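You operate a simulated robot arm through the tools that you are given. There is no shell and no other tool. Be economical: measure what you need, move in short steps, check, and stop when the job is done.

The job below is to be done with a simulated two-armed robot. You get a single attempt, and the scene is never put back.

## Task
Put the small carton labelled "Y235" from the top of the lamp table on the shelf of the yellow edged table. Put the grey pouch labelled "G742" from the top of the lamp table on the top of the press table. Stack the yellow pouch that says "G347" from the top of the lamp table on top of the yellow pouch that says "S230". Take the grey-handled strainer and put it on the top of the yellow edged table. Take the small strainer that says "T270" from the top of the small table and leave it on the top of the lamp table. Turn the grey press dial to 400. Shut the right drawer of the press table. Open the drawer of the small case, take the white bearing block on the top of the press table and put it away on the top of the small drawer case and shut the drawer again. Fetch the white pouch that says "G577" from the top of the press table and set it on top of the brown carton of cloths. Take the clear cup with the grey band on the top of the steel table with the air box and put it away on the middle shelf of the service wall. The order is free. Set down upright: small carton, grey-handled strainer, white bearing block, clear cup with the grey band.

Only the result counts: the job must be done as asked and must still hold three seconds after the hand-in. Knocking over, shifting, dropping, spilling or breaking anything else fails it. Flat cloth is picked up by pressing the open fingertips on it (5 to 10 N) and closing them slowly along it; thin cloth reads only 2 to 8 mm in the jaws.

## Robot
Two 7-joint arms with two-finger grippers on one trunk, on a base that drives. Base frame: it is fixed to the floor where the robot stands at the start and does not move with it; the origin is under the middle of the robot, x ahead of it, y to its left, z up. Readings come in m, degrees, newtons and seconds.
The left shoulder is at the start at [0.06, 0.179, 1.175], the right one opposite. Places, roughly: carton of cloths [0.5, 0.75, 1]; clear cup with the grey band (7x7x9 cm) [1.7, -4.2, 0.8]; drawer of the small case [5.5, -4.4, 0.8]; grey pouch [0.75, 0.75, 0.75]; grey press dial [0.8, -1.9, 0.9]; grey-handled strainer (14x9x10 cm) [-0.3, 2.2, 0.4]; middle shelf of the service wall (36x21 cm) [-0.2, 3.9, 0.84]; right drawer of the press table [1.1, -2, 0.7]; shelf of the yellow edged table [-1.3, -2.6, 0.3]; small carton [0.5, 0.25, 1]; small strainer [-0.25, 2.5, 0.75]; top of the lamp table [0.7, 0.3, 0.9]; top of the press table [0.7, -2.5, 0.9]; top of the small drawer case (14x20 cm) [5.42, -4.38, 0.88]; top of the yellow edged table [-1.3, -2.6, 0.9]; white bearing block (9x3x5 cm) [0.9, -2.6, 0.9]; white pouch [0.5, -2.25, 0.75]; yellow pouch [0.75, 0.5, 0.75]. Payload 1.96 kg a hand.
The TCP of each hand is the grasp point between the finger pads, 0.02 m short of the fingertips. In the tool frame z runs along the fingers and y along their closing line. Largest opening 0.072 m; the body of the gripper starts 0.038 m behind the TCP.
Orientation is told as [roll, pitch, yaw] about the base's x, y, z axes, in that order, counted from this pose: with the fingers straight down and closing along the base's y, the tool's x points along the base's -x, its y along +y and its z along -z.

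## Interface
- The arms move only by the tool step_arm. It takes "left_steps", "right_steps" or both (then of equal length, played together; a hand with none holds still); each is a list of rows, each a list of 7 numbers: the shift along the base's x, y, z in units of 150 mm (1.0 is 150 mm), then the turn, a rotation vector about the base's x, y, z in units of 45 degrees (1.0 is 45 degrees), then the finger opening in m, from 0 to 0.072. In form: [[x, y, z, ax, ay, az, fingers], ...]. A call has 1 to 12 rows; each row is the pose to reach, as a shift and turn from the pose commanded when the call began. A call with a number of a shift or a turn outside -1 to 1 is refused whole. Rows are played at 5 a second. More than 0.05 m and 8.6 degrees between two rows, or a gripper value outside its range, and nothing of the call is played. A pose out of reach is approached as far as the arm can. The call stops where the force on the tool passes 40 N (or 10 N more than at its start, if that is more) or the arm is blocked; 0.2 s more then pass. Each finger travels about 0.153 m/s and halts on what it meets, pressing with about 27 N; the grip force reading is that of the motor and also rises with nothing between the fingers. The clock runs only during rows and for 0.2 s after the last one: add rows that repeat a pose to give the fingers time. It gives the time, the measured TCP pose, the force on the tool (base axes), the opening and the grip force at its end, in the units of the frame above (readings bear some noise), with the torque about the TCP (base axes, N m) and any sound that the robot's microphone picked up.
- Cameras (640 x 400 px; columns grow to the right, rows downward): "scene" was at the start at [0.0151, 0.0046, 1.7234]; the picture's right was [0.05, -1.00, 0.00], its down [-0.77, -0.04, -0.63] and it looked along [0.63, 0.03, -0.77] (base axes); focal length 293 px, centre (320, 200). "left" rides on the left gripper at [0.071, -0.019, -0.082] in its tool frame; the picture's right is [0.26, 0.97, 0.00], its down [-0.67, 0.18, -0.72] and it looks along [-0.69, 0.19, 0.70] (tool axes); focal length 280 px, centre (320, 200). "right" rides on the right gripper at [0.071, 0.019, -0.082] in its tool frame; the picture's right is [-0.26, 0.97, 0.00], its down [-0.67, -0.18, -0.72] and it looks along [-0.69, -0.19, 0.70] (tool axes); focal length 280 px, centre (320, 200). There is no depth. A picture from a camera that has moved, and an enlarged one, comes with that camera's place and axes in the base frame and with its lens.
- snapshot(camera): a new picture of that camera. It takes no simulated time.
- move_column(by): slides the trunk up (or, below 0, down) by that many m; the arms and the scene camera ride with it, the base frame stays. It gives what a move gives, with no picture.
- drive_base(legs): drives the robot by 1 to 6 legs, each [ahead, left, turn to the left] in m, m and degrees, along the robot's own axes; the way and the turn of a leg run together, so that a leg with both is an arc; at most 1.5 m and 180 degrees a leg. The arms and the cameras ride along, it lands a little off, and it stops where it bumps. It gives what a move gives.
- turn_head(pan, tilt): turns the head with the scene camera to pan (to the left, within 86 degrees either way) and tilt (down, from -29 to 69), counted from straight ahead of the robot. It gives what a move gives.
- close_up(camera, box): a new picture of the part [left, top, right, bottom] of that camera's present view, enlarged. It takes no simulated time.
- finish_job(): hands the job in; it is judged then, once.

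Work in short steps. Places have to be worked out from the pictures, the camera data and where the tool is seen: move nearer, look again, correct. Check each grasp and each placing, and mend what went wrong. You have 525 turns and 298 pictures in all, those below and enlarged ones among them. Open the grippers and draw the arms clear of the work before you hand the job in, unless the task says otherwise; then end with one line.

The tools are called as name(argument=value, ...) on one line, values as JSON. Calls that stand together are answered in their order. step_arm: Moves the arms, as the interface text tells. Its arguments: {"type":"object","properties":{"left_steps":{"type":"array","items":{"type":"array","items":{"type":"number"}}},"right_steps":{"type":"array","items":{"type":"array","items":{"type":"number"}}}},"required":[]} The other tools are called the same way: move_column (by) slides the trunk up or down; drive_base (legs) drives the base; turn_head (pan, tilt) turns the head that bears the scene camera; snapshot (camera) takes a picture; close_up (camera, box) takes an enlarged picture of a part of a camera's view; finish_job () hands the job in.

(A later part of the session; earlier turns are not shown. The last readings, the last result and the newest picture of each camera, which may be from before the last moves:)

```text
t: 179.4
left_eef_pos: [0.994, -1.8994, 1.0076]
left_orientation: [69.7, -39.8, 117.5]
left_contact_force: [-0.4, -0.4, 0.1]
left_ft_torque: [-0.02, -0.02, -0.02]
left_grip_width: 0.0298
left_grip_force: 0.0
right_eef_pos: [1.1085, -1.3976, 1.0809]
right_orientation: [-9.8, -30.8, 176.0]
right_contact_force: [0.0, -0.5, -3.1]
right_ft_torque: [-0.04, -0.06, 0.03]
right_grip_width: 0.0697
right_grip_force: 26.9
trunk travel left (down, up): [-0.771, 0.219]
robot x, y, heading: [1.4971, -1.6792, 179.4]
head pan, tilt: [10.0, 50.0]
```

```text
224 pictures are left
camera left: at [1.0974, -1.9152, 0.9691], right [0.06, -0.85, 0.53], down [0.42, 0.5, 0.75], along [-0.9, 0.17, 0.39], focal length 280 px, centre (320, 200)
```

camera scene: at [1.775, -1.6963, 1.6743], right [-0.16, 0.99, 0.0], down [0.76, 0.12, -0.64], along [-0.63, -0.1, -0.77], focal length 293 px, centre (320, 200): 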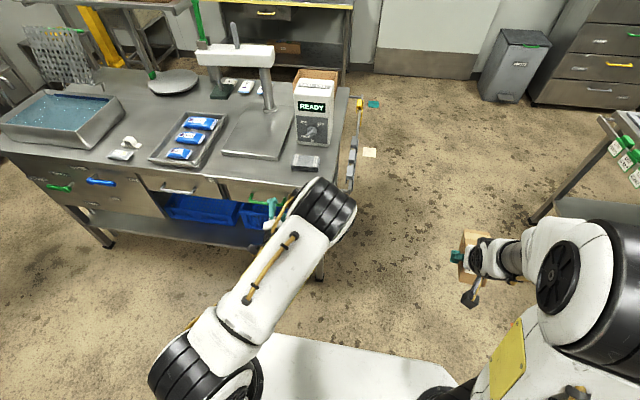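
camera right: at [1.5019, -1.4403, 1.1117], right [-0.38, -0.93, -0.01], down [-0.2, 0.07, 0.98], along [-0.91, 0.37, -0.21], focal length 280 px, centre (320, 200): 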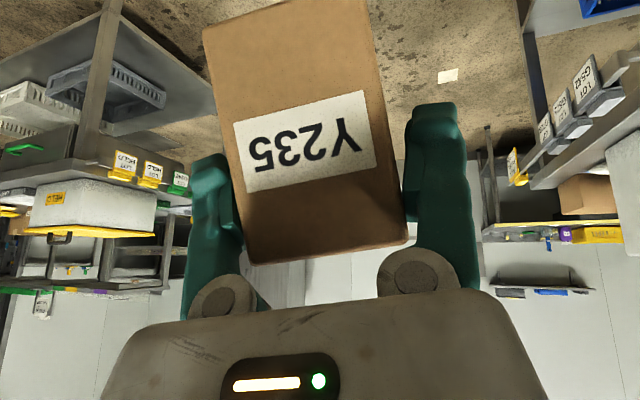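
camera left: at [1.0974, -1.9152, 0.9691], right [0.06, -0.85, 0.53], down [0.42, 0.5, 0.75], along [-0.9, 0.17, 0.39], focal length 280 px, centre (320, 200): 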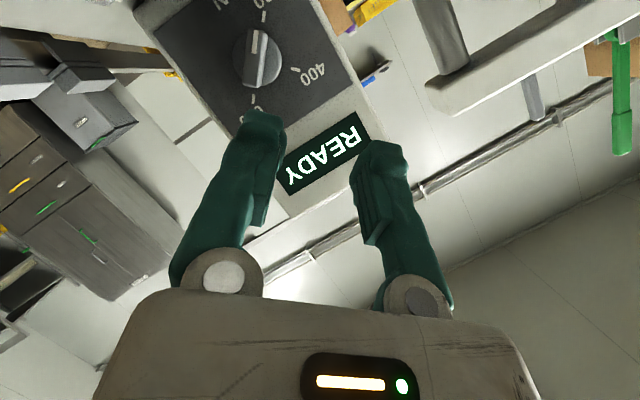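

The bar is aligned perpendicular to the closing line—great. Knob at ≈(0.82, −1.891, 0.941). I tilt 15° more (camera clearance above the towel) and move to a pre-grasp point.

step_arm(left_steps=[[-0.2, 0.06, -0.06, 0, -0.08, 0.08, 0.03], [-0.4, 0.12, -0.13, 0, -0.16, 0.16, 0.03], [-0.6, 0.18, -0.2, 0, -0.236, 0.236, 0.03], [-0.74, 0.243, -0.257, 0, -0.236, 0.236, 0.03], [-0.74, 0.243, -0.257, 0, -0.236, 0.236, 0.03]])

snapshot(camera="left")

```text
t: 180.7
left_eef_pos: [0.8831, -1.8613, 0.9685]
left_orientation: [59.1, -33.5, 134.7]
left_contact_force: [-0.1, -0.2, 0.4]
left_ft_torque: [0.0, -0.01, -0.02]
left_grip_width: 0.0298
left_grip_force: 0.0
right_eef_pos: [1.1078, -1.3963, 1.0814]
right_orientation: [-9.9, -30.9, 176.0]
right_contact_force: [-0.4, 0.6, -2.8]
right_ft_torque: [-0.05, -0.07, 0.0]
right_grip_width: 0.0695
right_grip_force: 26.8
trunk travel left (down, up): [-0.771, 0.219]
robot x, y, heading: [1.4926, -1.6788, 179.1]
head pan, tilt: [10.0, 50.0]
```

```text
223 pictures are left
camera left: at [0.992, -1.8591, 0.9496], right [0.12, -0.83, 0.55], down [0.18, 0.56, 0.81], along [-0.98, 0.0, 0.21], focal length 280 px, centre (320, 200)
```

left: 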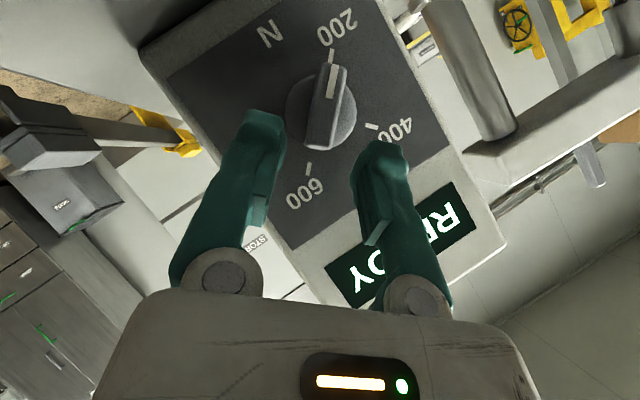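

On axis with the knob. Advance 4 cm along the finger axis.

step_arm(left_steps=[[-0.08, -0.04, -0.04, 0, 0, 0, 0.03], [-0.16, -0.08, -0.08, 0, 0, 0, 0.03], [-0.22, -0.109, -0.109, 0, 0, 0, 0.03], [-0.22, -0.109, -0.109, 0, 0, 0, 0.03]])

snapshot(camera="left")

```text
t: 181.7
left_eef_pos: [0.8505, -1.8775, 0.9523]
left_orientation: [59.0, -33.4, 134.6]
left_contact_force: [0.0, 0.5, 0.0]
left_ft_torque: [0.02, 0.06, -0.05]
left_grip_width: 0.0301
left_grip_force: 0.0
right_eef_pos: [1.1084, -1.3981, 1.0815]
right_orientation: [-9.7, -30.9, 176.1]
right_contact_force: [-0.1, -1.1, -3.8]
right_ft_torque: [0.01, -0.07, -0.02]
right_grip_width: 0.0695
right_grip_force: 27.2
trunk travel left (down, up): [-0.771, 0.219]
robot x, y, heading: [1.4981, -1.6854, 179.6]
head pan, tilt: [10.0, 50.0]
```

```text
222 pictures are left
camera left: at [0.9596, -1.8755, 0.9337], right [0.12, -0.83, 0.55], down [0.18, 0.56, 0.81], along [-0.98, 0.0, 0.22], focal length 280 px, centre (320, 200)
```

left: 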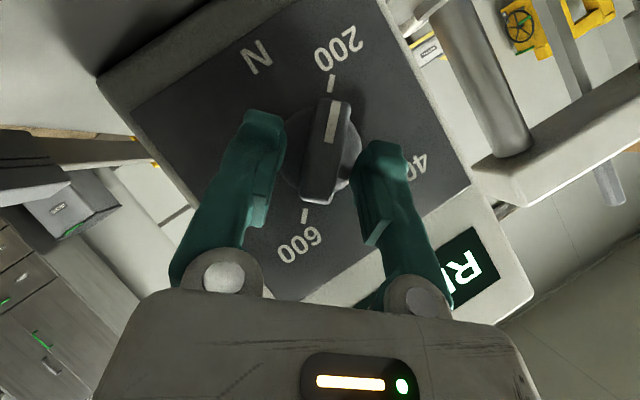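

Bar sits between the fingers. Advance 1 cm more and close.

step_arm(left_steps=[[-0.03, -0.014, -0.014, 0, 0, 0, 0.03], [-0.055, -0.027, -0.027, 0, 0, 0, 0.03], [-0.055, -0.027, -0.027, 0, 0, 0, 0.02], [-0.055, -0.027, -0.027, 0, 0, 0, 0.01], [-0.055, -0.027, -0.027, 0, 0, 0, 0.0], [-0.055, -0.027, -0.027, 0, 0, 0, 0.0]])

snapshot(camera="left")

```text
t: 183.1
left_eef_pos: [0.8457, -1.8817, 0.9497]
left_orientation: [59.0, -33.6, 134.7]
left_contact_force: [34.0, 2.6, -2.7]
left_ft_torque: [0.06, -0.15, 0.23]
left_grip_width: 0.013
left_grip_force: 39.3
right_eef_pos: [1.1134, -1.3975, 1.0835]
right_orientation: [-9.6, -31.2, 175.9]
right_contact_force: [0.9, -0.7, -2.9]
right_ft_torque: [-0.04, -0.08, 0.0]
right_grip_width: 0.0698
right_grip_force: 27.0
trunk travel left (down, up): [-0.771, 0.219]
robot x, y, heading: [1.4976, -1.6816, 179.2]
head pan, tilt: [10.0, 50.0]
```

```text
221 pictures are left
camera left: at [0.9568, -1.8794, 0.9308], right [0.12, -0.83, 0.54], down [0.18, 0.56, 0.81], along [-0.98, 0.0, 0.21], focal length 280 px, centre (320, 200)
```

left: 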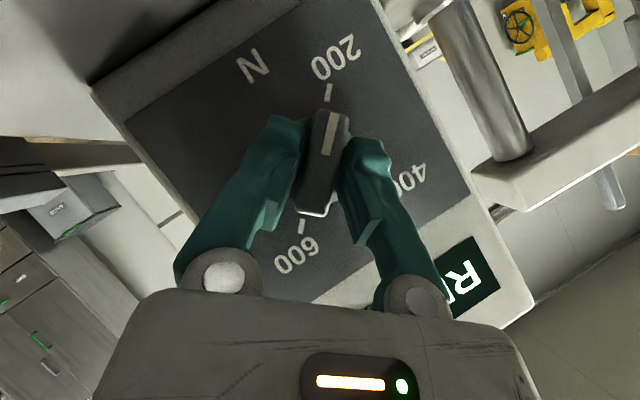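

Bar gripped (13 mm). I relieve the axial press by 4 mm and turn the first 45°.

step_arm(left_steps=[[0.027, 0, 0, 0, 0, 0, 0.0], [0.029, -0.002, -0.008, -0.142, 0.0218, -0.0527, 0.0], [0.031, -0.004, -0.016, -0.284, 0.0436, -0.105, 0.0], [0.033, -0.006, -0.024, -0.425, 0.0654, -0.158, 0.0], [0.035, -0.008, -0.031, -0.567, 0.0872, -0.211, 0.0], [0.037, -0.01, -0.039, -0.709, 0.109, -0.263, 0.0], [0.039, -0.012, -0.047, -0.85, 0.131, -0.316, 0.0], [0.042, -0.014, -0.054, -0.992, 0.1526, -0.3687, 0.0], [0.042, -0.014, -0.054, -0.992, 0.1526, -0.3687, 0.0]])

snapshot(camera="left")

close_up(camera="scene", box=[260, 60, 420, 160])

```text
t: 185.1
left_eef_pos: [0.8475, -1.8839, 0.9461]
left_orientation: [89.4, 1.7, 108.3]
left_contact_force: [-10.5, -7.9, 32.5]
left_ft_torque: [-0.07, 0.4, 0.44]
left_grip_width: 0.0131
left_grip_force: 40.0
right_eef_pos: [1.1101, -1.397, 1.0824]
right_orientation: [-9.7, -31.1, 176.1]
right_contact_force: [0.4, -0.3, -2.6]
right_ft_torque: [-0.07, -0.08, 0.02]
right_grip_width: 0.0697
right_grip_force: 27.2
trunk travel left (down, up): [-0.771, 0.219]
robot x, y, heading: [1.4999, -1.682, 179.6]
head pan, tilt: [10.0, 50.0]
```

```text
220 pictures are left
camera left: at [0.9495, -1.9276, 0.9275], right [0.06, -0.22, 0.97], down [0.46, 0.87, 0.17], along [-0.88, 0.44, 0.16], focal length 280 px, centre (320, 200)
```

left: 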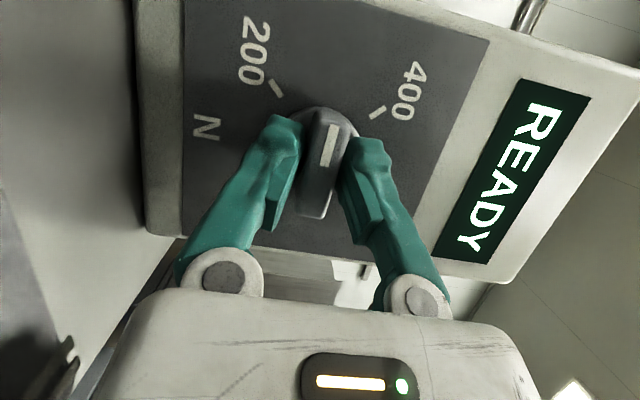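

```text
4.00 times, centred on (340, 110) of scene
camera zoom: at [1.4813, -1.6928, 1.6747], right [-0.16, 0.99, 0.0], down [0.75, 0.12, -0.64], along [-0.64, -0.1, -0.76], focal length 1174 px, centre (240, 560)
```

zoom: 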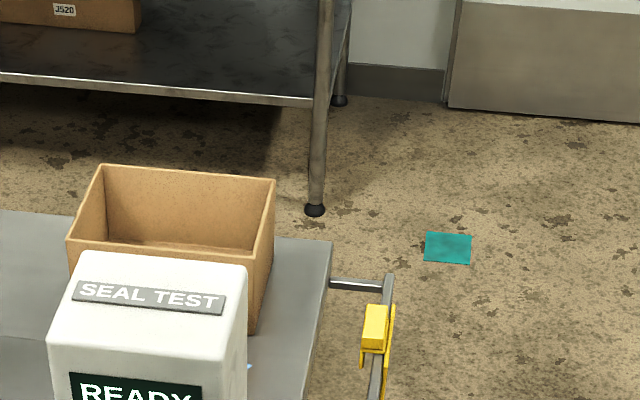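

Halfway. Reading shows I'm pushing down on it (32 N), so I correct +4 mm in z and turn the second 45°.

step_arm(left_steps=[[0, 0, 0.027, 0, 0, 0, 0.0], [-0.001, -0.003, 0.027, -0.142, -0.0218, -0.0527, 0.0], [-0.002, -0.006, 0.027, -0.284, -0.0436, -0.105, 0.0], [-0.003, -0.009, 0.028, -0.425, -0.0654, -0.158, 0.0], [-0.004, -0.012, 0.028, -0.567, -0.0872, -0.211, 0.0], [-0.005, -0.015, 0.029, -0.709, -0.109, -0.263, 0.0], [-0.006, -0.018, 0.03, -0.85, -0.131, -0.316, 0.0], [-0.007, -0.02, 0.03, -0.992, -0.1526, -0.3687, 0.0], [-0.007, -0.02, 0.03, -0.992, -0.1526, -0.3687, 0.0]])

snapshot(camera="left")

```text
t: 187.1
left_eef_pos: [0.8476, -1.8855, 0.9462]
left_orientation: [89.6, 46.8, 91.1]
left_contact_force: [12.0, 5.8, -2.5]
left_ft_torque: [-0.05, 0.24, 0.17]
left_grip_width: 0.013
left_grip_force: 39.3
right_eef_pos: [1.1101, -1.3956, 1.0822]
right_orientation: [-9.7, -31.0, 176.0]
right_contact_force: [-0.2, 0.4, -2.8]
right_ft_torque: [-0.03, -0.1, -0.03]
right_grip_width: 0.0695
right_grip_force: 26.7
trunk travel left (down, up): [-0.771, 0.219]
robot x, y, heading: [1.4952, -1.6838, 179.5]
head pan, tilt: [10.0, 50.0]
```

```text
218 pictures are left
camera left: at [0.9326, -1.9482, 0.9828], right [-0.02, 0.52, 0.85], down [0.7, 0.61, -0.36], along [-0.71, 0.59, -0.38], focal length 280 px, centre (320, 200)
```

left: 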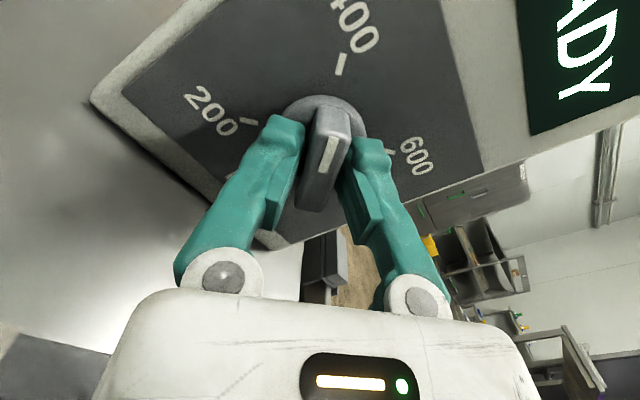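

Looks close to 400. Release, draw back and check the pointer.

step_arm(left_steps=[[0, 0, 0, 0, 0, 0, 0.015], [0, 0, 0, 0, 0, 0, 0.03], [0, 0, 0, 0, 0, 0, 0.03], [0.1, 0, 0, 0, 0, 0, 0.03], [0.35, 0, 0, 0, 0, 0, 0.03], [0.65, 0, 0.1, 0, 0, 0, 0.03], [0.9, 0, 0.2, 0, 0, 0, 0.03]])

snapshot(camera="left")

```text
t: 188.7
left_eef_pos: [0.9829, -1.8869, 0.9753]
left_orientation: [89.8, 46.7, 91.3]
left_contact_force: [0.2, -0.4, 0.2]
left_ft_torque: [0.0, 0.02, -0.01]
left_grip_width: 0.0297
left_grip_force: 0.1
right_eef_pos: [1.1083, -1.3979, 1.0808]
right_orientation: [-9.7, -30.8, 176.1]
right_contact_force: [0.8, 1.1, -3.0]
right_ft_torque: [-0.02, -0.08, -0.04]
right_grip_width: 0.0701
right_grip_force: 26.2
trunk travel left (down, up): [-0.771, 0.219]
robot x, y, heading: [1.4931, -1.6801, 179.3]
head pan, tilt: [10.0, 50.0]
```

```text
217 pictures are left
camera left: at [1.0679, -1.9488, 1.0127], right [-0.02, 0.52, 0.85], down [0.7, 0.61, -0.36], along [-0.71, 0.59, -0.38], focal length 280 px, centre (320, 200)
```

left: 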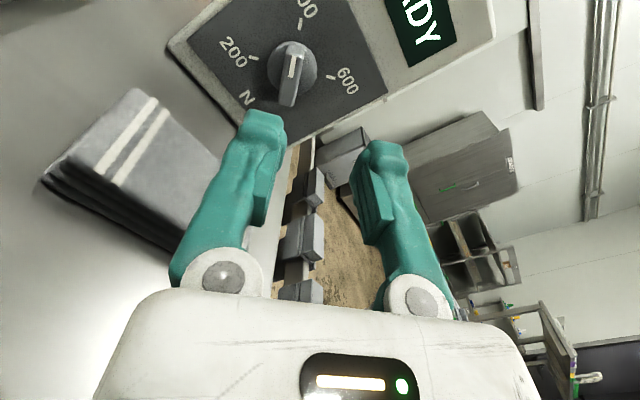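

close_up(camera="left", box=[200, 0, 380, 112])

```text
3.56 times, centred on (290, 56) of left
camera zoom: at [1.0679, -1.9488, 1.0127], right [-0.02, 0.52, 0.85], down [0.7, 0.61, -0.36], along [-0.71, 0.59, -0.38], focal length 997 px, centre (427, 712)
```

zoom: 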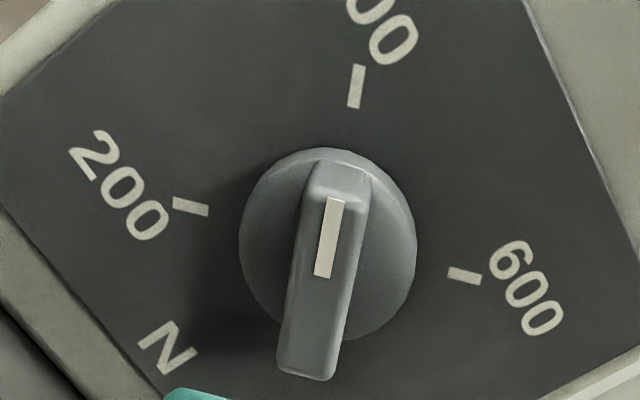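

Pointer is within a couple of degrees of 400. Back off and return the left hand to a normal downward pose.

drive_base(legs=[[-0.35, 0, 0]])

step_arm(left_steps=[[0, 0, 0, 0.142, 0.0218, 0.0527, 0.03], [0, 0, 0, 0.284, 0.0436, 0.105, 0.03], [0, 0, 0, 0.425, 0.0654, 0.158, 0.03], [0, 0, 0, 0.567, 0.0872, 0.211, 0.03], [0, 0, 0, 0.709, 0.109, 0.263, 0.03], [0, 0, 0, 0.85, 0.131, 0.316, 0.03], [0, 0, 0, 0.992, 0.1526, 0.3687, 0.03]])

step_arm(left_steps=[[0, 0, 0, 0.142, -0.0218, 0.0527, 0.03], [0, 0, 0, 0.284, -0.0436, 0.105, 0.03], [0, 0, 0, 0.425, -0.0654, 0.158, 0.03], [0, 0, 0, 0.567, -0.0872, 0.211, 0.03], [0, 0, 0, 0.709, -0.109, 0.263, 0.03], [0, 0, 0, 0.85, -0.131, 0.316, 0.03], [0, 0, 0, 0.992, -0.1526, 0.3687, 0.03]])

step_arm(left_steps=[[0, 0, 0.1, 0.1, -0.125, 0.05, 0.03], [0, 0, 0.2, 0.2, -0.25, 0.1, 0.03], [0, 0, 0.3, 0.3, -0.375, 0.155, 0.03], [0, 0, 0.4, 0.4, -0.5, 0.205, 0.03], [0, 0, 0.4, 0.46, -0.578, 0.24, 0.03]])

step_arm(left_steps=[[0, 0, 0.1, 0.1, -0.125, 0.05, 0.03], [0, 0, 0.2, 0.2, -0.25, 0.1, 0.03], [0, 0, 0.3, 0.3, -0.375, 0.155, 0.03], [0, 0, 0.4, 0.4, -0.5, 0.205, 0.03], [0, 0, 0.4, 0.46, -0.578, 0.24, 0.03]])

```text
t: 190.9
left_eef_pos: [1.3309, -1.8912, 0.9752]
left_orientation: [89.7, 46.6, 91.3]
left_contact_force: [0.9, 0.2, -0.2]
left_ft_torque: [0.02, 0.03, 0.02]
left_grip_width: 0.0299
left_grip_force: 0.0
right_eef_pos: [1.4559, -1.4015, 1.0808]
right_orientation: [-9.8, -30.9, 176.0]
right_contact_force: [1.2, -0.6, -3.0]
right_ft_torque: [0.03, -0.04, 0.02]
right_grip_width: 0.0693
right_grip_force: 27.0
trunk travel left (down, up): [-0.771, 0.219]
robot x, y, heading: [1.8471, -1.6828, 179.2]
head pan, tilt: [10.0, 50.0]
```

```text
t: 192.5
left_eef_pos: [1.3299, -1.8913, 0.9745]
left_orientation: [88.7, 1.6, 108.4]
left_contact_force: [0.2, -0.1, 0.1]
left_ft_torque: [-0.01, 0.01, 0.01]
left_grip_width: 0.0301
left_grip_force: 0.1
right_eef_pos: [1.4567, -1.4012, 1.0812]
right_orientation: [-9.8, -31.0, 176.0]
right_contact_force: [-0.4, 0.1, -2.9]
right_ft_torque: [-0.03, -0.06, -0.01]
right_grip_width: 0.0695
right_grip_force: 26.9
trunk travel left (down, up): [-0.771, 0.219]
robot x, y, heading: [1.8456, -1.6838, 179.5]
head pan, tilt: [10.0, 50.0]
```

```text
t: 194.1
left_eef_pos: [1.3294, -1.8909, 0.9743]
left_orientation: [58.9, -33.6, 134.7]
left_contact_force: [-0.2, 1.2, -0.2]
left_ft_torque: [-0.01, -0.04, 0.03]
left_grip_width: 0.0303
left_grip_force: 0.0
right_eef_pos: [1.4556, -1.4015, 1.0819]
right_orientation: [-9.7, -30.9, 176.0]
right_contact_force: [-0.7, -1.3, -2.2]
right_ft_torque: [-0.01, -0.05, 0.01]
right_grip_width: 0.0696
right_grip_force: 27.2
trunk travel left (down, up): [-0.771, 0.219]
robot x, y, heading: [1.8471, -1.6831, 179.2]
head pan, tilt: [10.0, 50.0]
```

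```text
t: 195.3
left_eef_pos: [1.3295, -1.891, 1.0346]
left_orientation: [23.7, -21.7, 162.6]
left_contact_force: [0.0, 0.1, 0.1]
left_ft_torque: [0.02, 0.0, 0.01]
left_grip_width: 0.0299
left_grip_force: 0.0
right_eef_pos: [1.4561, -1.4019, 1.081]
right_orientation: [-9.8, -30.8, 176.1]
right_contact_force: [-0.1, 0.7, -2.2]
right_ft_torque: [0.01, -0.09, -0.01]
right_grip_width: 0.0698
right_grip_force: 27.0
trunk travel left (down, up): [-0.771, 0.219]
robot x, y, heading: [1.8453, -1.6832, 179.6]
head pan, tilt: [10.0, 50.0]
```

```text
t: 196.5
left_eef_pos: [1.33, -1.8924, 1.0954]
left_orientation: [0.1, -0.8, 177.6]
left_contact_force: [0.3, -0.3, 0.2]
left_ft_torque: [0.01, 0.0, -0.01]
left_grip_width: 0.0302
left_grip_force: 0.0
right_eef_pos: [1.4549, -1.4026, 1.0828]
right_orientation: [-9.8, -30.9, 175.9]
right_contact_force: [-1.1, 0.3, -2.5]
right_ft_torque: [-0.03, -0.09, 0.0]
right_grip_width: 0.0696
right_grip_force: 26.7
trunk travel left (down, up): [-0.771, 0.219]
robot x, y, heading: [1.8436, -1.6847, 179.5]
head pan, tilt: [10.0, 50.0]
```

Correct the right hand so the carton is upright again.

step_arm(right_steps=[[0, -0.1, 0, -0.052, 0.108, 0.066, 0.05], [0, -0.2, 0, -0.104, 0.216, 0.132, 0.05], [0, -0.4, 0, -0.157, 0.325, 0.198, 0.05], [0, -0.4, 0, -0.157, 0.325, 0.198, 0.05]])

drive_base(legs=[[0, -0.62, 0], [1.0, 0, 0], [1.05, 0, 0]])

turn_head(pan=55, tilt=30)

snapshot(camera="scene")

```text
t: 197.5
left_eef_pos: [1.33, -1.8906, 1.0957]
left_orientation: [0.3, -0.8, 177.6]
left_contact_force: [0.6, 0.0, -0.6]
left_ft_torque: [0.0, -0.04, -0.02]
left_grip_width: 0.0298
left_grip_force: 0.1
right_eef_pos: [1.4214, -1.4552, 1.0808]
right_orientation: [0.0, -45.2, 178.9]
right_contact_force: [0.1, 0.7, -2.6]
right_ft_torque: [-0.02, -0.05, 0.0]
right_grip_width: 0.0698
right_grip_force: 27.4
right hand out of reach, approached as far as the arm can: row 1, 2, 3, 4
trunk travel left (down, up): [-0.771, 0.219]
robot x, y, heading: [1.8451, -1.6835, 179.5]
head pan, tilt: [10.0, 50.0]
```

```text
t: 210.8
left_eef_pos: [-0.7287, -1.2325, 1.0944]
left_orientation: [0.3, -0.8, 176.9]
left_contact_force: [0.7, -0.7, 0.3]
left_ft_torque: [-0.04, 0.04, 0.02]
left_grip_width: 0.0299
left_grip_force: 0.0
right_eef_pos: [-0.6337, -0.7991, 1.0791]
right_orientation: [0.0, -45.2, 178.2]
right_contact_force: [0.6, 0.3, -2.9]
right_ft_torque: [0.0, -0.05, 0.01]
right_grip_width: 0.0695
right_grip_force: 27.2
trunk travel left (down, up): [-0.771, 0.219]
robot x, y, heading: [-0.2135, -1.0338, 178.6]
head pan, tilt: [10.0, 50.0]
```

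```text
t: 212.0
left_eef_pos: [-0.7286, -1.2328, 1.0947]
left_orientation: [0.2, -0.8, 176.9]
left_contact_force: [0.0, 0.9, 0.7]
left_ft_torque: [-0.01, 0.03, 0.0]
left_grip_width: 0.0302
left_grip_force: 0.0
right_eef_pos: [-0.6337, -0.799, 1.0797]
right_orientation: [0.0, -45.2, 178.2]
right_contact_force: [-0.4, 0.7, -2.7]
right_ft_torque: [0.01, -0.09, 0.0]
right_grip_width: 0.0696
right_grip_force: 27.1
trunk travel left (down, up): [-0.771, 0.219]
robot x, y, heading: [-0.2127, -1.0356, 178.6]
head pan, tilt: [55.0, 30.0]
```

```text
215 pictures are left
camera scene: at [-0.2081, -1.1067, 1.7039], right [-0.81, 0.59, 0.0], down [0.3, 0.4, -0.87], along [-0.51, -0.7, -0.5], focal length 293 px, centre (320, 200)
```

scene: 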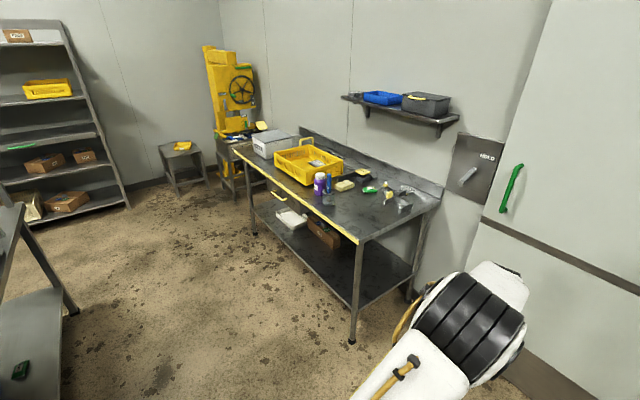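

Yellow-edged table: front edge x≈−0.98, y −1.88…−3.3, shelf free near its right end. I tuck the left hand in and up, then drive to y≈−2.39 at a distance.

step_arm(left_steps=[[0.3, 0, 0.05, 0, 0, 0, 0.0], [0.6, 0, 0.15, 0, 0, 0, 0.0], [0.9, -0.1, 0.25, 0, 0, 0, 0.0], [1, -0.3, 0.4, 0, 0, 0, 0.0], [1, -0.5, 0.6, 0, 0, 0, 0.0], [1, -0.5, 0.8, 0, 0, 0, 0.0]])

step_arm(left_steps=[[0.3, 0, 0.1, 0, 0, 0, 0.0], [0.5, 0, 0.4, 0, 0, 0, 0.0], [0.5, 0, 0.7, 0, 0, 0, 0.0], [0.5, 0, 0.9, 0, 0, 0, 0.0]])

drive_base(legs=[[0, 1.3, 1.4]])

turn_head(pan=-15, tilt=45)

snapshot(camera="scene")

```text
t: 213.4
left_eef_pos: [-0.5759, -1.307, 1.1613]
left_orientation: [0.4, -1.0, 176.8]
left_contact_force: [-0.1, 0.2, -0.3]
left_ft_torque: [0.03, 0.03, -0.03]
left_grip_width: 0.0001
left_grip_force: 26.3
left hand out of reach, approached as far as the arm can: row 5, 6
right_eef_pos: [-0.6327, -0.7992, 1.0803]
right_orientation: [0.1, -45.2, 178.2]
right_contact_force: [0.3, 0.2, -2.6]
right_ft_torque: [0.01, -0.07, -0.03]
right_grip_width: 0.0695
right_grip_force: 26.9
trunk travel left (down, up): [-0.771, 0.219]
robot x, y, heading: [-0.2109, -1.0313, 178.8]
head pan, tilt: [55.0, 30.0]
```

```text
refused: row 2 steps farther than a row can; nothing moved
```

```text
t: 219.9
left_eef_pos: [-0.5963, -2.6056, 1.1617]
left_orientation: [0.3, -1.0, 177.5]
left_contact_force: [0.2, 0.3, 0.5]
left_ft_torque: [0.03, -0.02, 0.0]
left_grip_width: 0.0002
left_grip_force: 26.6
right_eef_pos: [-0.657, -2.0996, 1.0793]
right_orientation: [0.0, -45.2, 178.8]
right_contact_force: [-0.8, -0.1, -2.8]
right_ft_torque: [-0.05, -0.13, 0.0]
right_grip_width: 0.0697
right_grip_force: 26.9
trunk travel left (down, up): [-0.771, 0.219]
robot x, y, heading: [-0.237, -2.3295, 179.3]
head pan, tilt: [55.0, 30.0]
```

```text
t: 221.3
left_eef_pos: [-0.5957, -2.6071, 1.161]
left_orientation: [0.4, -0.9, 177.5]
left_contact_force: [-0.2, 0.0, 0.7]
left_ft_torque: [0.01, 0.02, 0.03]
left_grip_width: 0.0001
left_grip_force: 27.3
right_eef_pos: [-0.6591, -2.0993, 1.0792]
right_orientation: [0.0, -45.2, 178.9]
right_contact_force: [1.2, 0.0, -1.8]
right_ft_torque: [0.03, -0.08, -0.03]
right_grip_width: 0.07
right_grip_force: 27.0
trunk travel left (down, up): [-0.771, 0.219]
robot x, y, heading: [-0.2358, -2.3275, 179.5]
head pan, tilt: [-15.0, 45.0]
```

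```text
214 pictures are left
camera scene: at [-0.2552, -2.3074, 1.6813], right [0.27, 0.96, 0.0], down [0.68, -0.19, -0.71], along [-0.68, 0.19, -0.71], focal length 293 px, centre (320, 200)
```

scene: 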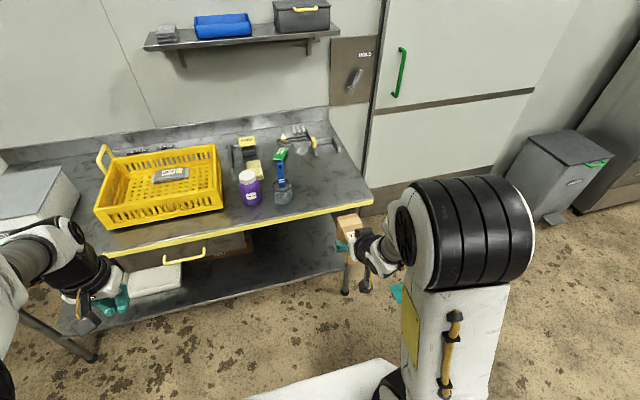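

I tuck the left hand further back and up, then lower the trunk 0.4 m.

step_arm(left_steps=[[0.2, 0, 0.2, 0, 0, 0, 0.0], [0.4, 0, 0.4, 0, 0, 0, 0.0], [0.6, 0, 0.6, 0, 0, 0, 0.0], [0.7, 0, 0.8, 0, 0, 0, 0.0], [0.7, 0, 1, 0, 0, 0, 0.0]])

move_column(by=-0.4)

snapshot(camera="scene")

snapshot(camera="right")

```text
t: 222.5
left_eef_pos: [-0.5344, -2.6068, 1.163]
left_orientation: [0.3, -1.2, 177.5]
left_contact_force: [-0.3, -0.4, -0.6]
left_ft_torque: [0.01, 0.02, 0.01]
left_grip_width: 0.0001
left_grip_force: 27.3
left hand out of reach, approached as far as the arm can: row 1, 2, 3, 4, 5
right_eef_pos: [-0.6593, -2.1001, 1.0798]
right_orientation: [0.0, -45.2, 178.8]
right_contact_force: [0.4, 0.0, -2.4]
right_ft_torque: [0.0, -0.09, -0.01]
right_grip_width: 0.0694
right_grip_force: 27.1
trunk travel left (down, up): [-0.771, 0.219]
robot x, y, heading: [-0.2358, -2.3317, 179.2]
head pan, tilt: [-15.0, 45.0]
```

```text
t: 226.3
left_eef_pos: [-0.5332, -2.608, 0.7623]
left_orientation: [0.3, -1.0, 177.5]
left_contact_force: [1.4, 0.5, 0.7]
left_ft_torque: [0.01, 0.0, 0.0]
left_grip_width: 0.0
left_grip_force: 26.4
right_eef_pos: [-0.657, -2.0984, 0.6796]
right_orientation: [0.0, -45.1, 178.9]
right_contact_force: [0.2, 0.4, -2.3]
right_ft_torque: [-0.02, -0.05, -0.02]
right_grip_width: 0.0696
right_grip_force: 26.6
trunk travel left (down, up): [-0.371, 0.619]
robot x, y, heading: [-0.2337, -2.3315, 179.4]
head pan, tilt: [-15.0, 45.0]
```

```text
213 pictures are left
camera scene: at [-0.255, -2.3074, 1.2813], right [0.27, 0.96, 0.0], down [0.68, -0.19, -0.71], along [-0.68, 0.19, -0.71], focal length 293 px, centre (320, 200)
```

scene: 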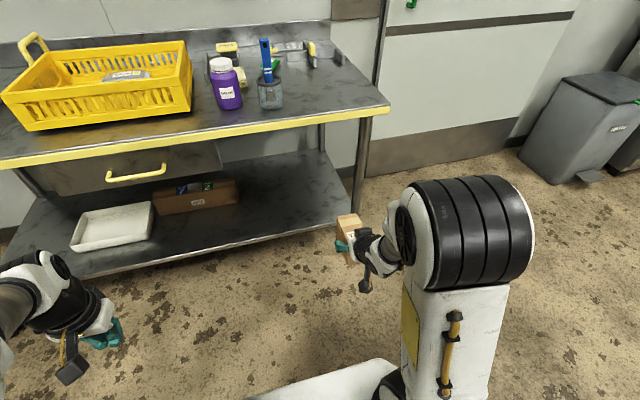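

```text
212 pictures are left
camera right: at [-0.5518, -2.1205, 0.6875], right [-0.2, -0.96, 0.19], down [0.04, 0.18, 0.98], along [-0.98, 0.21, 0.0], focal length 280 px, centre (320, 200)
```

right: 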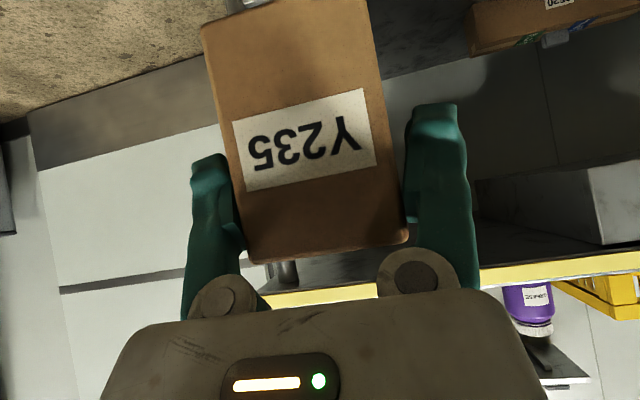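

Shelf surface computed at z≈0.385, front edge x≈−1.0. Lower the trunk another 0.2 m, then drive ahead 0.28.

move_column(by=-0.19)

drive_base(legs=[[0.28, 0, 0]])

snapshot(camera="right")

snapshot(camera="scene")

```text
t: 228.4
left_eef_pos: [-0.5341, -2.6066, 0.5726]
left_orientation: [0.4, -1.1, 177.4]
left_contact_force: [-0.3, 0.1, -0.2]
left_ft_torque: [0.02, 0.02, 0.0]
left_grip_width: 0.0001
left_grip_force: 26.9
right_eef_pos: [-0.6567, -2.0993, 0.4895]
right_orientation: [0.1, -45.2, 178.8]
right_contact_force: [0.6, 1.0, -2.1]
right_ft_torque: [-0.02, -0.08, 0.0]
right_grip_width: 0.0697
right_grip_force: 27.4
trunk travel left (down, up): [-0.181, 0.809]
robot x, y, heading: [-0.2348, -2.3308, 179.2]
head pan, tilt: [-15.0, 45.0]
```

```text
t: 230.4
left_eef_pos: [-0.816, -2.6036, 0.5731]
left_orientation: [0.4, -1.0, 177.5]
left_contact_force: [-0.3, -0.1, 0.3]
left_ft_torque: [0.0, 0.02, -0.01]
left_grip_width: 0.0
left_grip_force: 26.9
right_eef_pos: [-0.9418, -2.0958, 0.4901]
right_orientation: [0.0, -45.2, 178.8]
right_contact_force: [0.5, -0.8, -2.5]
right_ft_torque: [0.0, -0.1, 0.0]
right_grip_width: 0.0697
right_grip_force: 27.3
trunk travel left (down, up): [-0.181, 0.809]
robot x, y, heading: [-0.5168, -2.3253, 179.3]
head pan, tilt: [-15.0, 45.0]
```

```text
211 pictures are left
camera right: at [-0.8343, -2.1173, 0.4974], right [-0.2, -0.96, 0.19], down [0.04, 0.18, 0.98], along [-0.98, 0.21, 0.0], focal length 280 px, centre (320, 200)
```

right: 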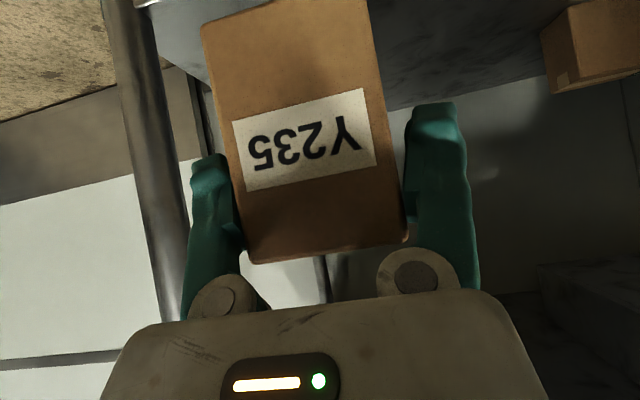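

```text
210 pictures are left
camera scene: at [-0.5374, -2.304, 1.0913], right [0.27, 0.96, 0.0], down [0.68, -0.19, -0.71], along [-0.68, 0.19, -0.71], focal length 293 px, centre (320, 200)
```

scene: 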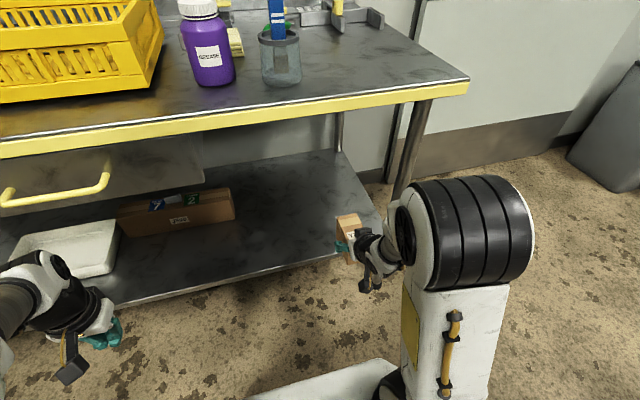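

Clear of the leg (y≈−1.96). I shift 5 cm left and extend the carton 15 cm in over the shelf.

step_arm(right_steps=[[0, -0.2, 0, 0, 0, 0, 0.05], [-0.2, -0.35, 0, 0, 0, 0, 0.05], [-0.5, -0.35, 0, 0, 0, 0, 0.05], [-0.8, -0.35, 0, 0, 0, 0, 0.05], [-1, -0.35, 0, 0, 0, 0, 0.05], [-1, -0.35, 0, 0, 0, 0, 0.05]])

snapshot(camera="scene")

```text
t: 231.8
left_eef_pos: [-0.8171, -2.6039, 0.5727]
left_orientation: [0.4, -1.1, 177.5]
left_contact_force: [0.3, -0.2, 0.3]
left_ft_torque: [0.0, 0.0, -0.01]
left_grip_width: 0.0001
left_grip_force: 26.6
right_eef_pos: [-1.0898, -2.1496, 0.49]
right_orientation: [0.0, -45.1, 178.9]
right_contact_force: [0.7, 0.3, -2.5]
right_ft_torque: [0.01, -0.09, -0.03]
right_grip_width: 0.0694
right_grip_force: 27.2
right hand out of reach, approached as far as the arm can: row 1
trunk travel left (down, up): [-0.181, 0.809]
robot x, y, heading: [-0.5194, -2.3253, 179.5]
head pan, tilt: [-15.0, 45.0]
```

```text
209 pictures are left
camera scene: at [-0.5376, -2.304, 1.0913], right [0.27, 0.96, 0.0], down [0.68, -0.19, -0.71], along [-0.68, 0.19, -0.71], focal length 293 px, centre (320, 200)
```

scene: 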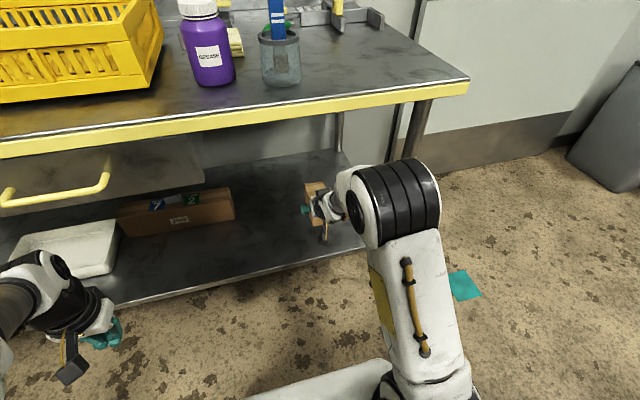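

Over the shelf. Lower slowly: 3.5 cm first.

step_arm(right_steps=[[0, 0, -0.07, 0, 0, 0, 0.05], [0, 0, -0.14, 0, 0, 0, 0.05], [0, 0, -0.2, 0, 0, 0, 0.05], [0, 0, -0.23, 0, 0, 0, 0.05], [0, 0, -0.23, 0, 0, 0, 0.05]])

snapshot(camera="right")

```text
t: 233.0
left_eef_pos: [-0.8166, -2.6041, 0.5718]
left_orientation: [0.4, -1.1, 177.5]
left_contact_force: [-0.5, 0.5, 0.0]
left_ft_torque: [-0.01, -0.03, 0.04]
left_grip_width: 0.0
left_grip_force: 27.6
right_eef_pos: [-1.0901, -2.1469, 0.4542]
right_orientation: [0.0, -45.2, 179.0]
right_contact_force: [-0.8, -0.3, -3.4]
right_ft_torque: [-0.01, -0.1, 0.05]
right_grip_width: 0.0696
right_grip_force: 27.6
trunk travel left (down, up): [-0.181, 0.809]
robot x, y, heading: [-0.5167, -2.327, 179.3]
head pan, tilt: [-15.0, 45.0]
```

```text
208 pictures are left
camera right: at [-0.9841, -2.17, 0.4625], right [-0.2, -0.96, 0.19], down [0.04, 0.18, 0.98], along [-0.98, 0.21, 0.0], focal length 280 px, centre (320, 200)
```

right: 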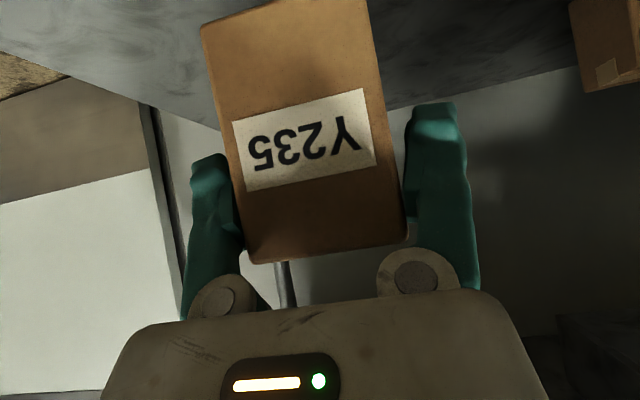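

step_arm(right_steps=[[0, 0, -0.05, 0, 0, 0, 0.05], [0, 0, -0.1, 0, 0, 0, 0.05], [0, 0, -0.1, 0, 0, 0, 0.05]])

```text
t: 233.8
left_eef_pos: [-0.8171, -2.6049, 0.5725]
left_orientation: [0.4, -1.1, 177.5]
left_contact_force: [-0.3, 0.0, -0.2]
left_ft_torque: [-0.03, -0.02, 0.0]
left_grip_width: 0.0001
left_grip_force: 26.8
right_eef_pos: [-1.0912, -2.1483, 0.4415]
right_orientation: [0.1, -45.1, 178.7]
right_contact_force: [0.1, 1.2, -2.4]
right_ft_torque: [0.0, -0.11, -0.03]
right_grip_width: 0.0696
right_grip_force: 27.2
trunk travel left (down, up): [-0.181, 0.809]
robot x, y, heading: [-0.5153, -2.3259, 179.4]
head pan, tilt: [-15.0, 45.0]
```

step_arm(right_steps=[[0, 0, -0.05, 0, 0, 0, 0.05], [0, 0, -0.1, 0, 0, 0, 0.05], [0, 0, -0.1, 0, 0, 0, 0.05]])

snapshot(camera="right")

```text
t: 234.6
left_eef_pos: [-0.8157, -2.604, 0.5725]
left_orientation: [0.4, -1.1, 177.5]
left_contact_force: [0.5, 0.3, 0.2]
left_ft_torque: [-0.01, 0.0, -0.01]
left_grip_width: 0.0
left_grip_force: 27.0
right_eef_pos: [-1.0895, -2.1493, 0.4238]
right_orientation: [0.0, -45.2, 178.9]
right_contact_force: [-0.1, 0.6, -2.0]
right_ft_torque: [0.0, -0.06, 0.02]
right_grip_width: 0.0699
right_grip_force: 27.1
trunk travel left (down, up): [-0.181, 0.809]
robot x, y, heading: [-0.5215, -2.3256, 179.1]
head pan, tilt: [-15.0, 45.0]
```

```text
207 pictures are left
camera right: at [-0.9843, -2.1702, 0.4325], right [-0.2, -0.96, 0.19], down [0.04, 0.18, 0.98], along [-0.98, 0.21, 0.0], focal length 280 px, centre (320, 200)
```

right: 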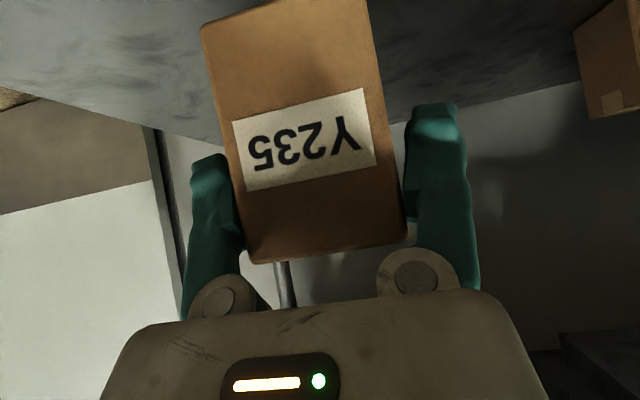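

step_arm(right_steps=[[0, 0, -0.05, 0, 0, 0, 0.05], [0, 0, -0.1, 0, 0, 0, 0.05], [0, 0, -0.15, 0, 0, 0, 0.05], [0, 0, -0.2, 0, 0, 0, 0.05], [0, 0, -0.24, 0, 0, 0, 0.05], [0, 0, -0.24, 0, 0, 0, 0.05]])

snapshot(camera="scene")

```text
t: 236.0
left_eef_pos: [-0.8147, -2.6049, 0.5738]
left_orientation: [0.4, -1.1, 177.6]
left_contact_force: [-0.2, 0.0, -0.6]
left_ft_torque: [0.0, 0.02, 0.04]
left_grip_width: 0.0001
left_grip_force: 26.3
right_eef_pos: [-1.0905, -2.1482, 0.3887]
right_orientation: [0.0, -45.2, 179.0]
right_contact_force: [-0.1, 0.0, -2.3]
right_ft_torque: [0.01, -0.07, 0.01]
right_grip_width: 0.0695
right_grip_force: 26.8
trunk travel left (down, up): [-0.181, 0.809]
robot x, y, heading: [-0.52, -2.3291, 179.4]
head pan, tilt: [-15.0, 45.0]
```

```text
206 pictures are left
camera scene: at [-0.5376, -2.304, 1.0913], right [0.27, 0.96, 0.0], down [0.68, -0.19, -0.71], along [-0.68, 0.19, -0.71], focal length 293 px, centre (320, 200)
```

scene: 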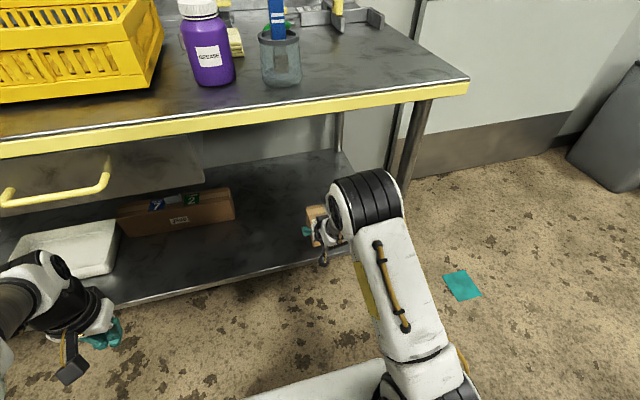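

step_arm(right_steps=[[0, 0, -0.04, 0, 0, 0, 0.05], [0, 0, -0.08, 0, 0, 0, 0.05], [0, 0, -0.12, 0, 0, 0, 0.05], [0, 0, -0.16, 0, 0, 0, 0.05], [0, 0, -0.16, 0, 0, 0, 0.05]])

snapshot(camera="right")

```text
t: 237.2
left_eef_pos: [-0.8161, -2.6025, 0.5719]
left_orientation: [0.4, -1.1, 177.5]
left_contact_force: [-0.4, -0.5, -0.3]
left_ft_torque: [0.0, 0.01, 0.05]
left_grip_width: 0.0
left_grip_force: 26.8
right_eef_pos: [-1.0908, -2.1481, 0.365]
right_orientation: [0.0, -45.2, 178.8]
right_contact_force: [0.0, 1.1, -3.9]
right_ft_torque: [0.01, -0.08, 0.02]
right_grip_width: 0.0697
right_grip_force: 26.8
trunk travel left (down, up): [-0.181, 0.809]
robot x, y, heading: [-0.5151, -2.3224, 179.3]
head pan, tilt: [-15.0, 45.0]
```

```text
205 pictures are left
camera right: at [-0.9843, -2.1698, 0.3729], right [-0.2, -0.96, 0.19], down [0.04, 0.18, 0.98], along [-0.98, 0.21, 0.0], focal length 280 px, centre (320, 200)
```

right: 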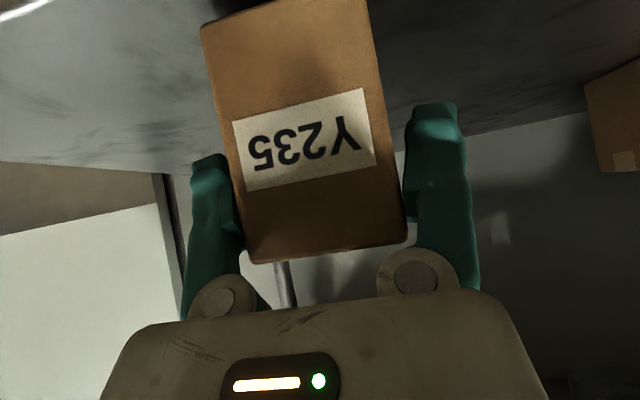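

step_arm(right_steps=[[0, 0, -0.04, 0, 0, 0, 0.05], [0, 0, -0.08, 0, 0, 0, 0.05], [0, 0, -0.12, 0, 0, 0, 0.05], [0, 0, -0.16, 0, 0, 0, 0.05], [0, 0, -0.16, 0, 0, 0, 0.05]])

```text
t: 237.8
left_eef_pos: [-0.8152, -2.604, 0.5731]
left_orientation: [0.4, -1.3, 177.4]
left_contact_force: [0.1, 0.1, 0.7]
left_ft_torque: [0.0, -0.02, 0.0]
left_grip_width: 0.0002
left_grip_force: 27.0
right_eef_pos: [-1.0915, -2.1482, 0.358]
right_orientation: [0.0, -45.7, 178.8]
right_contact_force: [6.7, -1.9, 19.3]
right_ft_torque: [0.07, -0.87, -0.06]
right_grip_width: 0.0698
right_grip_force: 26.8
trunk travel left (down, up): [-0.181, 0.809]
robot x, y, heading: [-0.5166, -2.3276, 179.1]
head pan, tilt: [-15.0, 45.0]
stopped in row 3 (right hand): the force on the tool passed its limit at 43 N (the readings are from after the stop); the commanded pose is now the measured one
```

Touched down (shelf ≈ z 0.30). Relieve slightly, open, and back out along the approach.

step_arm(right_steps=[[0, 0, 0.02, 0, 0, 0, 0.05], [0, 0, 0.02, 0, 0, 0, 0.072], [0, 0, 0.02, 0, 0, 0, 0.072], [0, 0, 0.02, 0, 0, 0, 0.072], [0.05, 0, 0.02, 0, 0, 0, 0.072], [0.15, 0, 0.04, 0, 0, 0, 0.072], [0.3, 0, 0.06, 0, 0, 0, 0.072], [0.5, 0, 0.1, 0, 0, 0, 0.072], [0.7, 0, 0.2, 0, 0, 0, 0.072]])

snapshot(camera="right")

```text
t: 239.8
left_eef_pos: [-0.8157, -2.6041, 0.573]
left_orientation: [0.3, -1.2, 177.5]
left_contact_force: [0.5, -0.3, 0.7]
left_ft_torque: [0.01, -0.02, -0.04]
left_grip_width: 0.0
left_grip_force: 26.8
right_eef_pos: [-0.9875, -2.1486, 0.3856]
right_orientation: [0.1, -45.5, 178.8]
right_contact_force: [0.2, -0.4, 0.3]
right_ft_torque: [0.01, 0.01, -0.02]
right_grip_width: 0.0719
right_grip_force: 0.0
trunk travel left (down, up): [-0.181, 0.809]
robot x, y, heading: [-0.5207, -2.325, 179.5]
head pan, tilt: [-15.0, 45.0]
```

```text
204 pictures are left
camera right: at [-0.881, -2.1695, 0.3924], right [-0.2, -0.96, 0.19], down [0.04, 0.18, 0.98], along [-0.98, 0.21, 0.0], focal length 280 px, centre (320, 200)
```

right: 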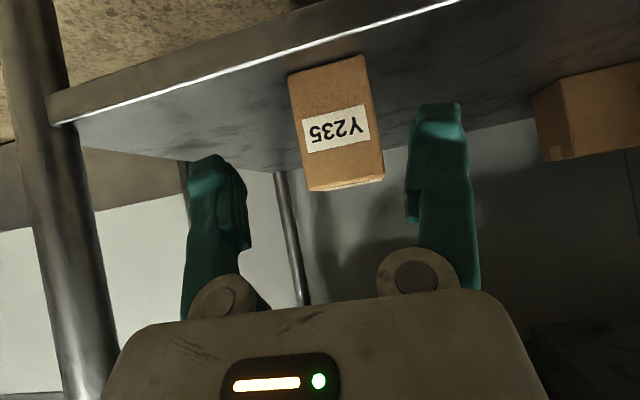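

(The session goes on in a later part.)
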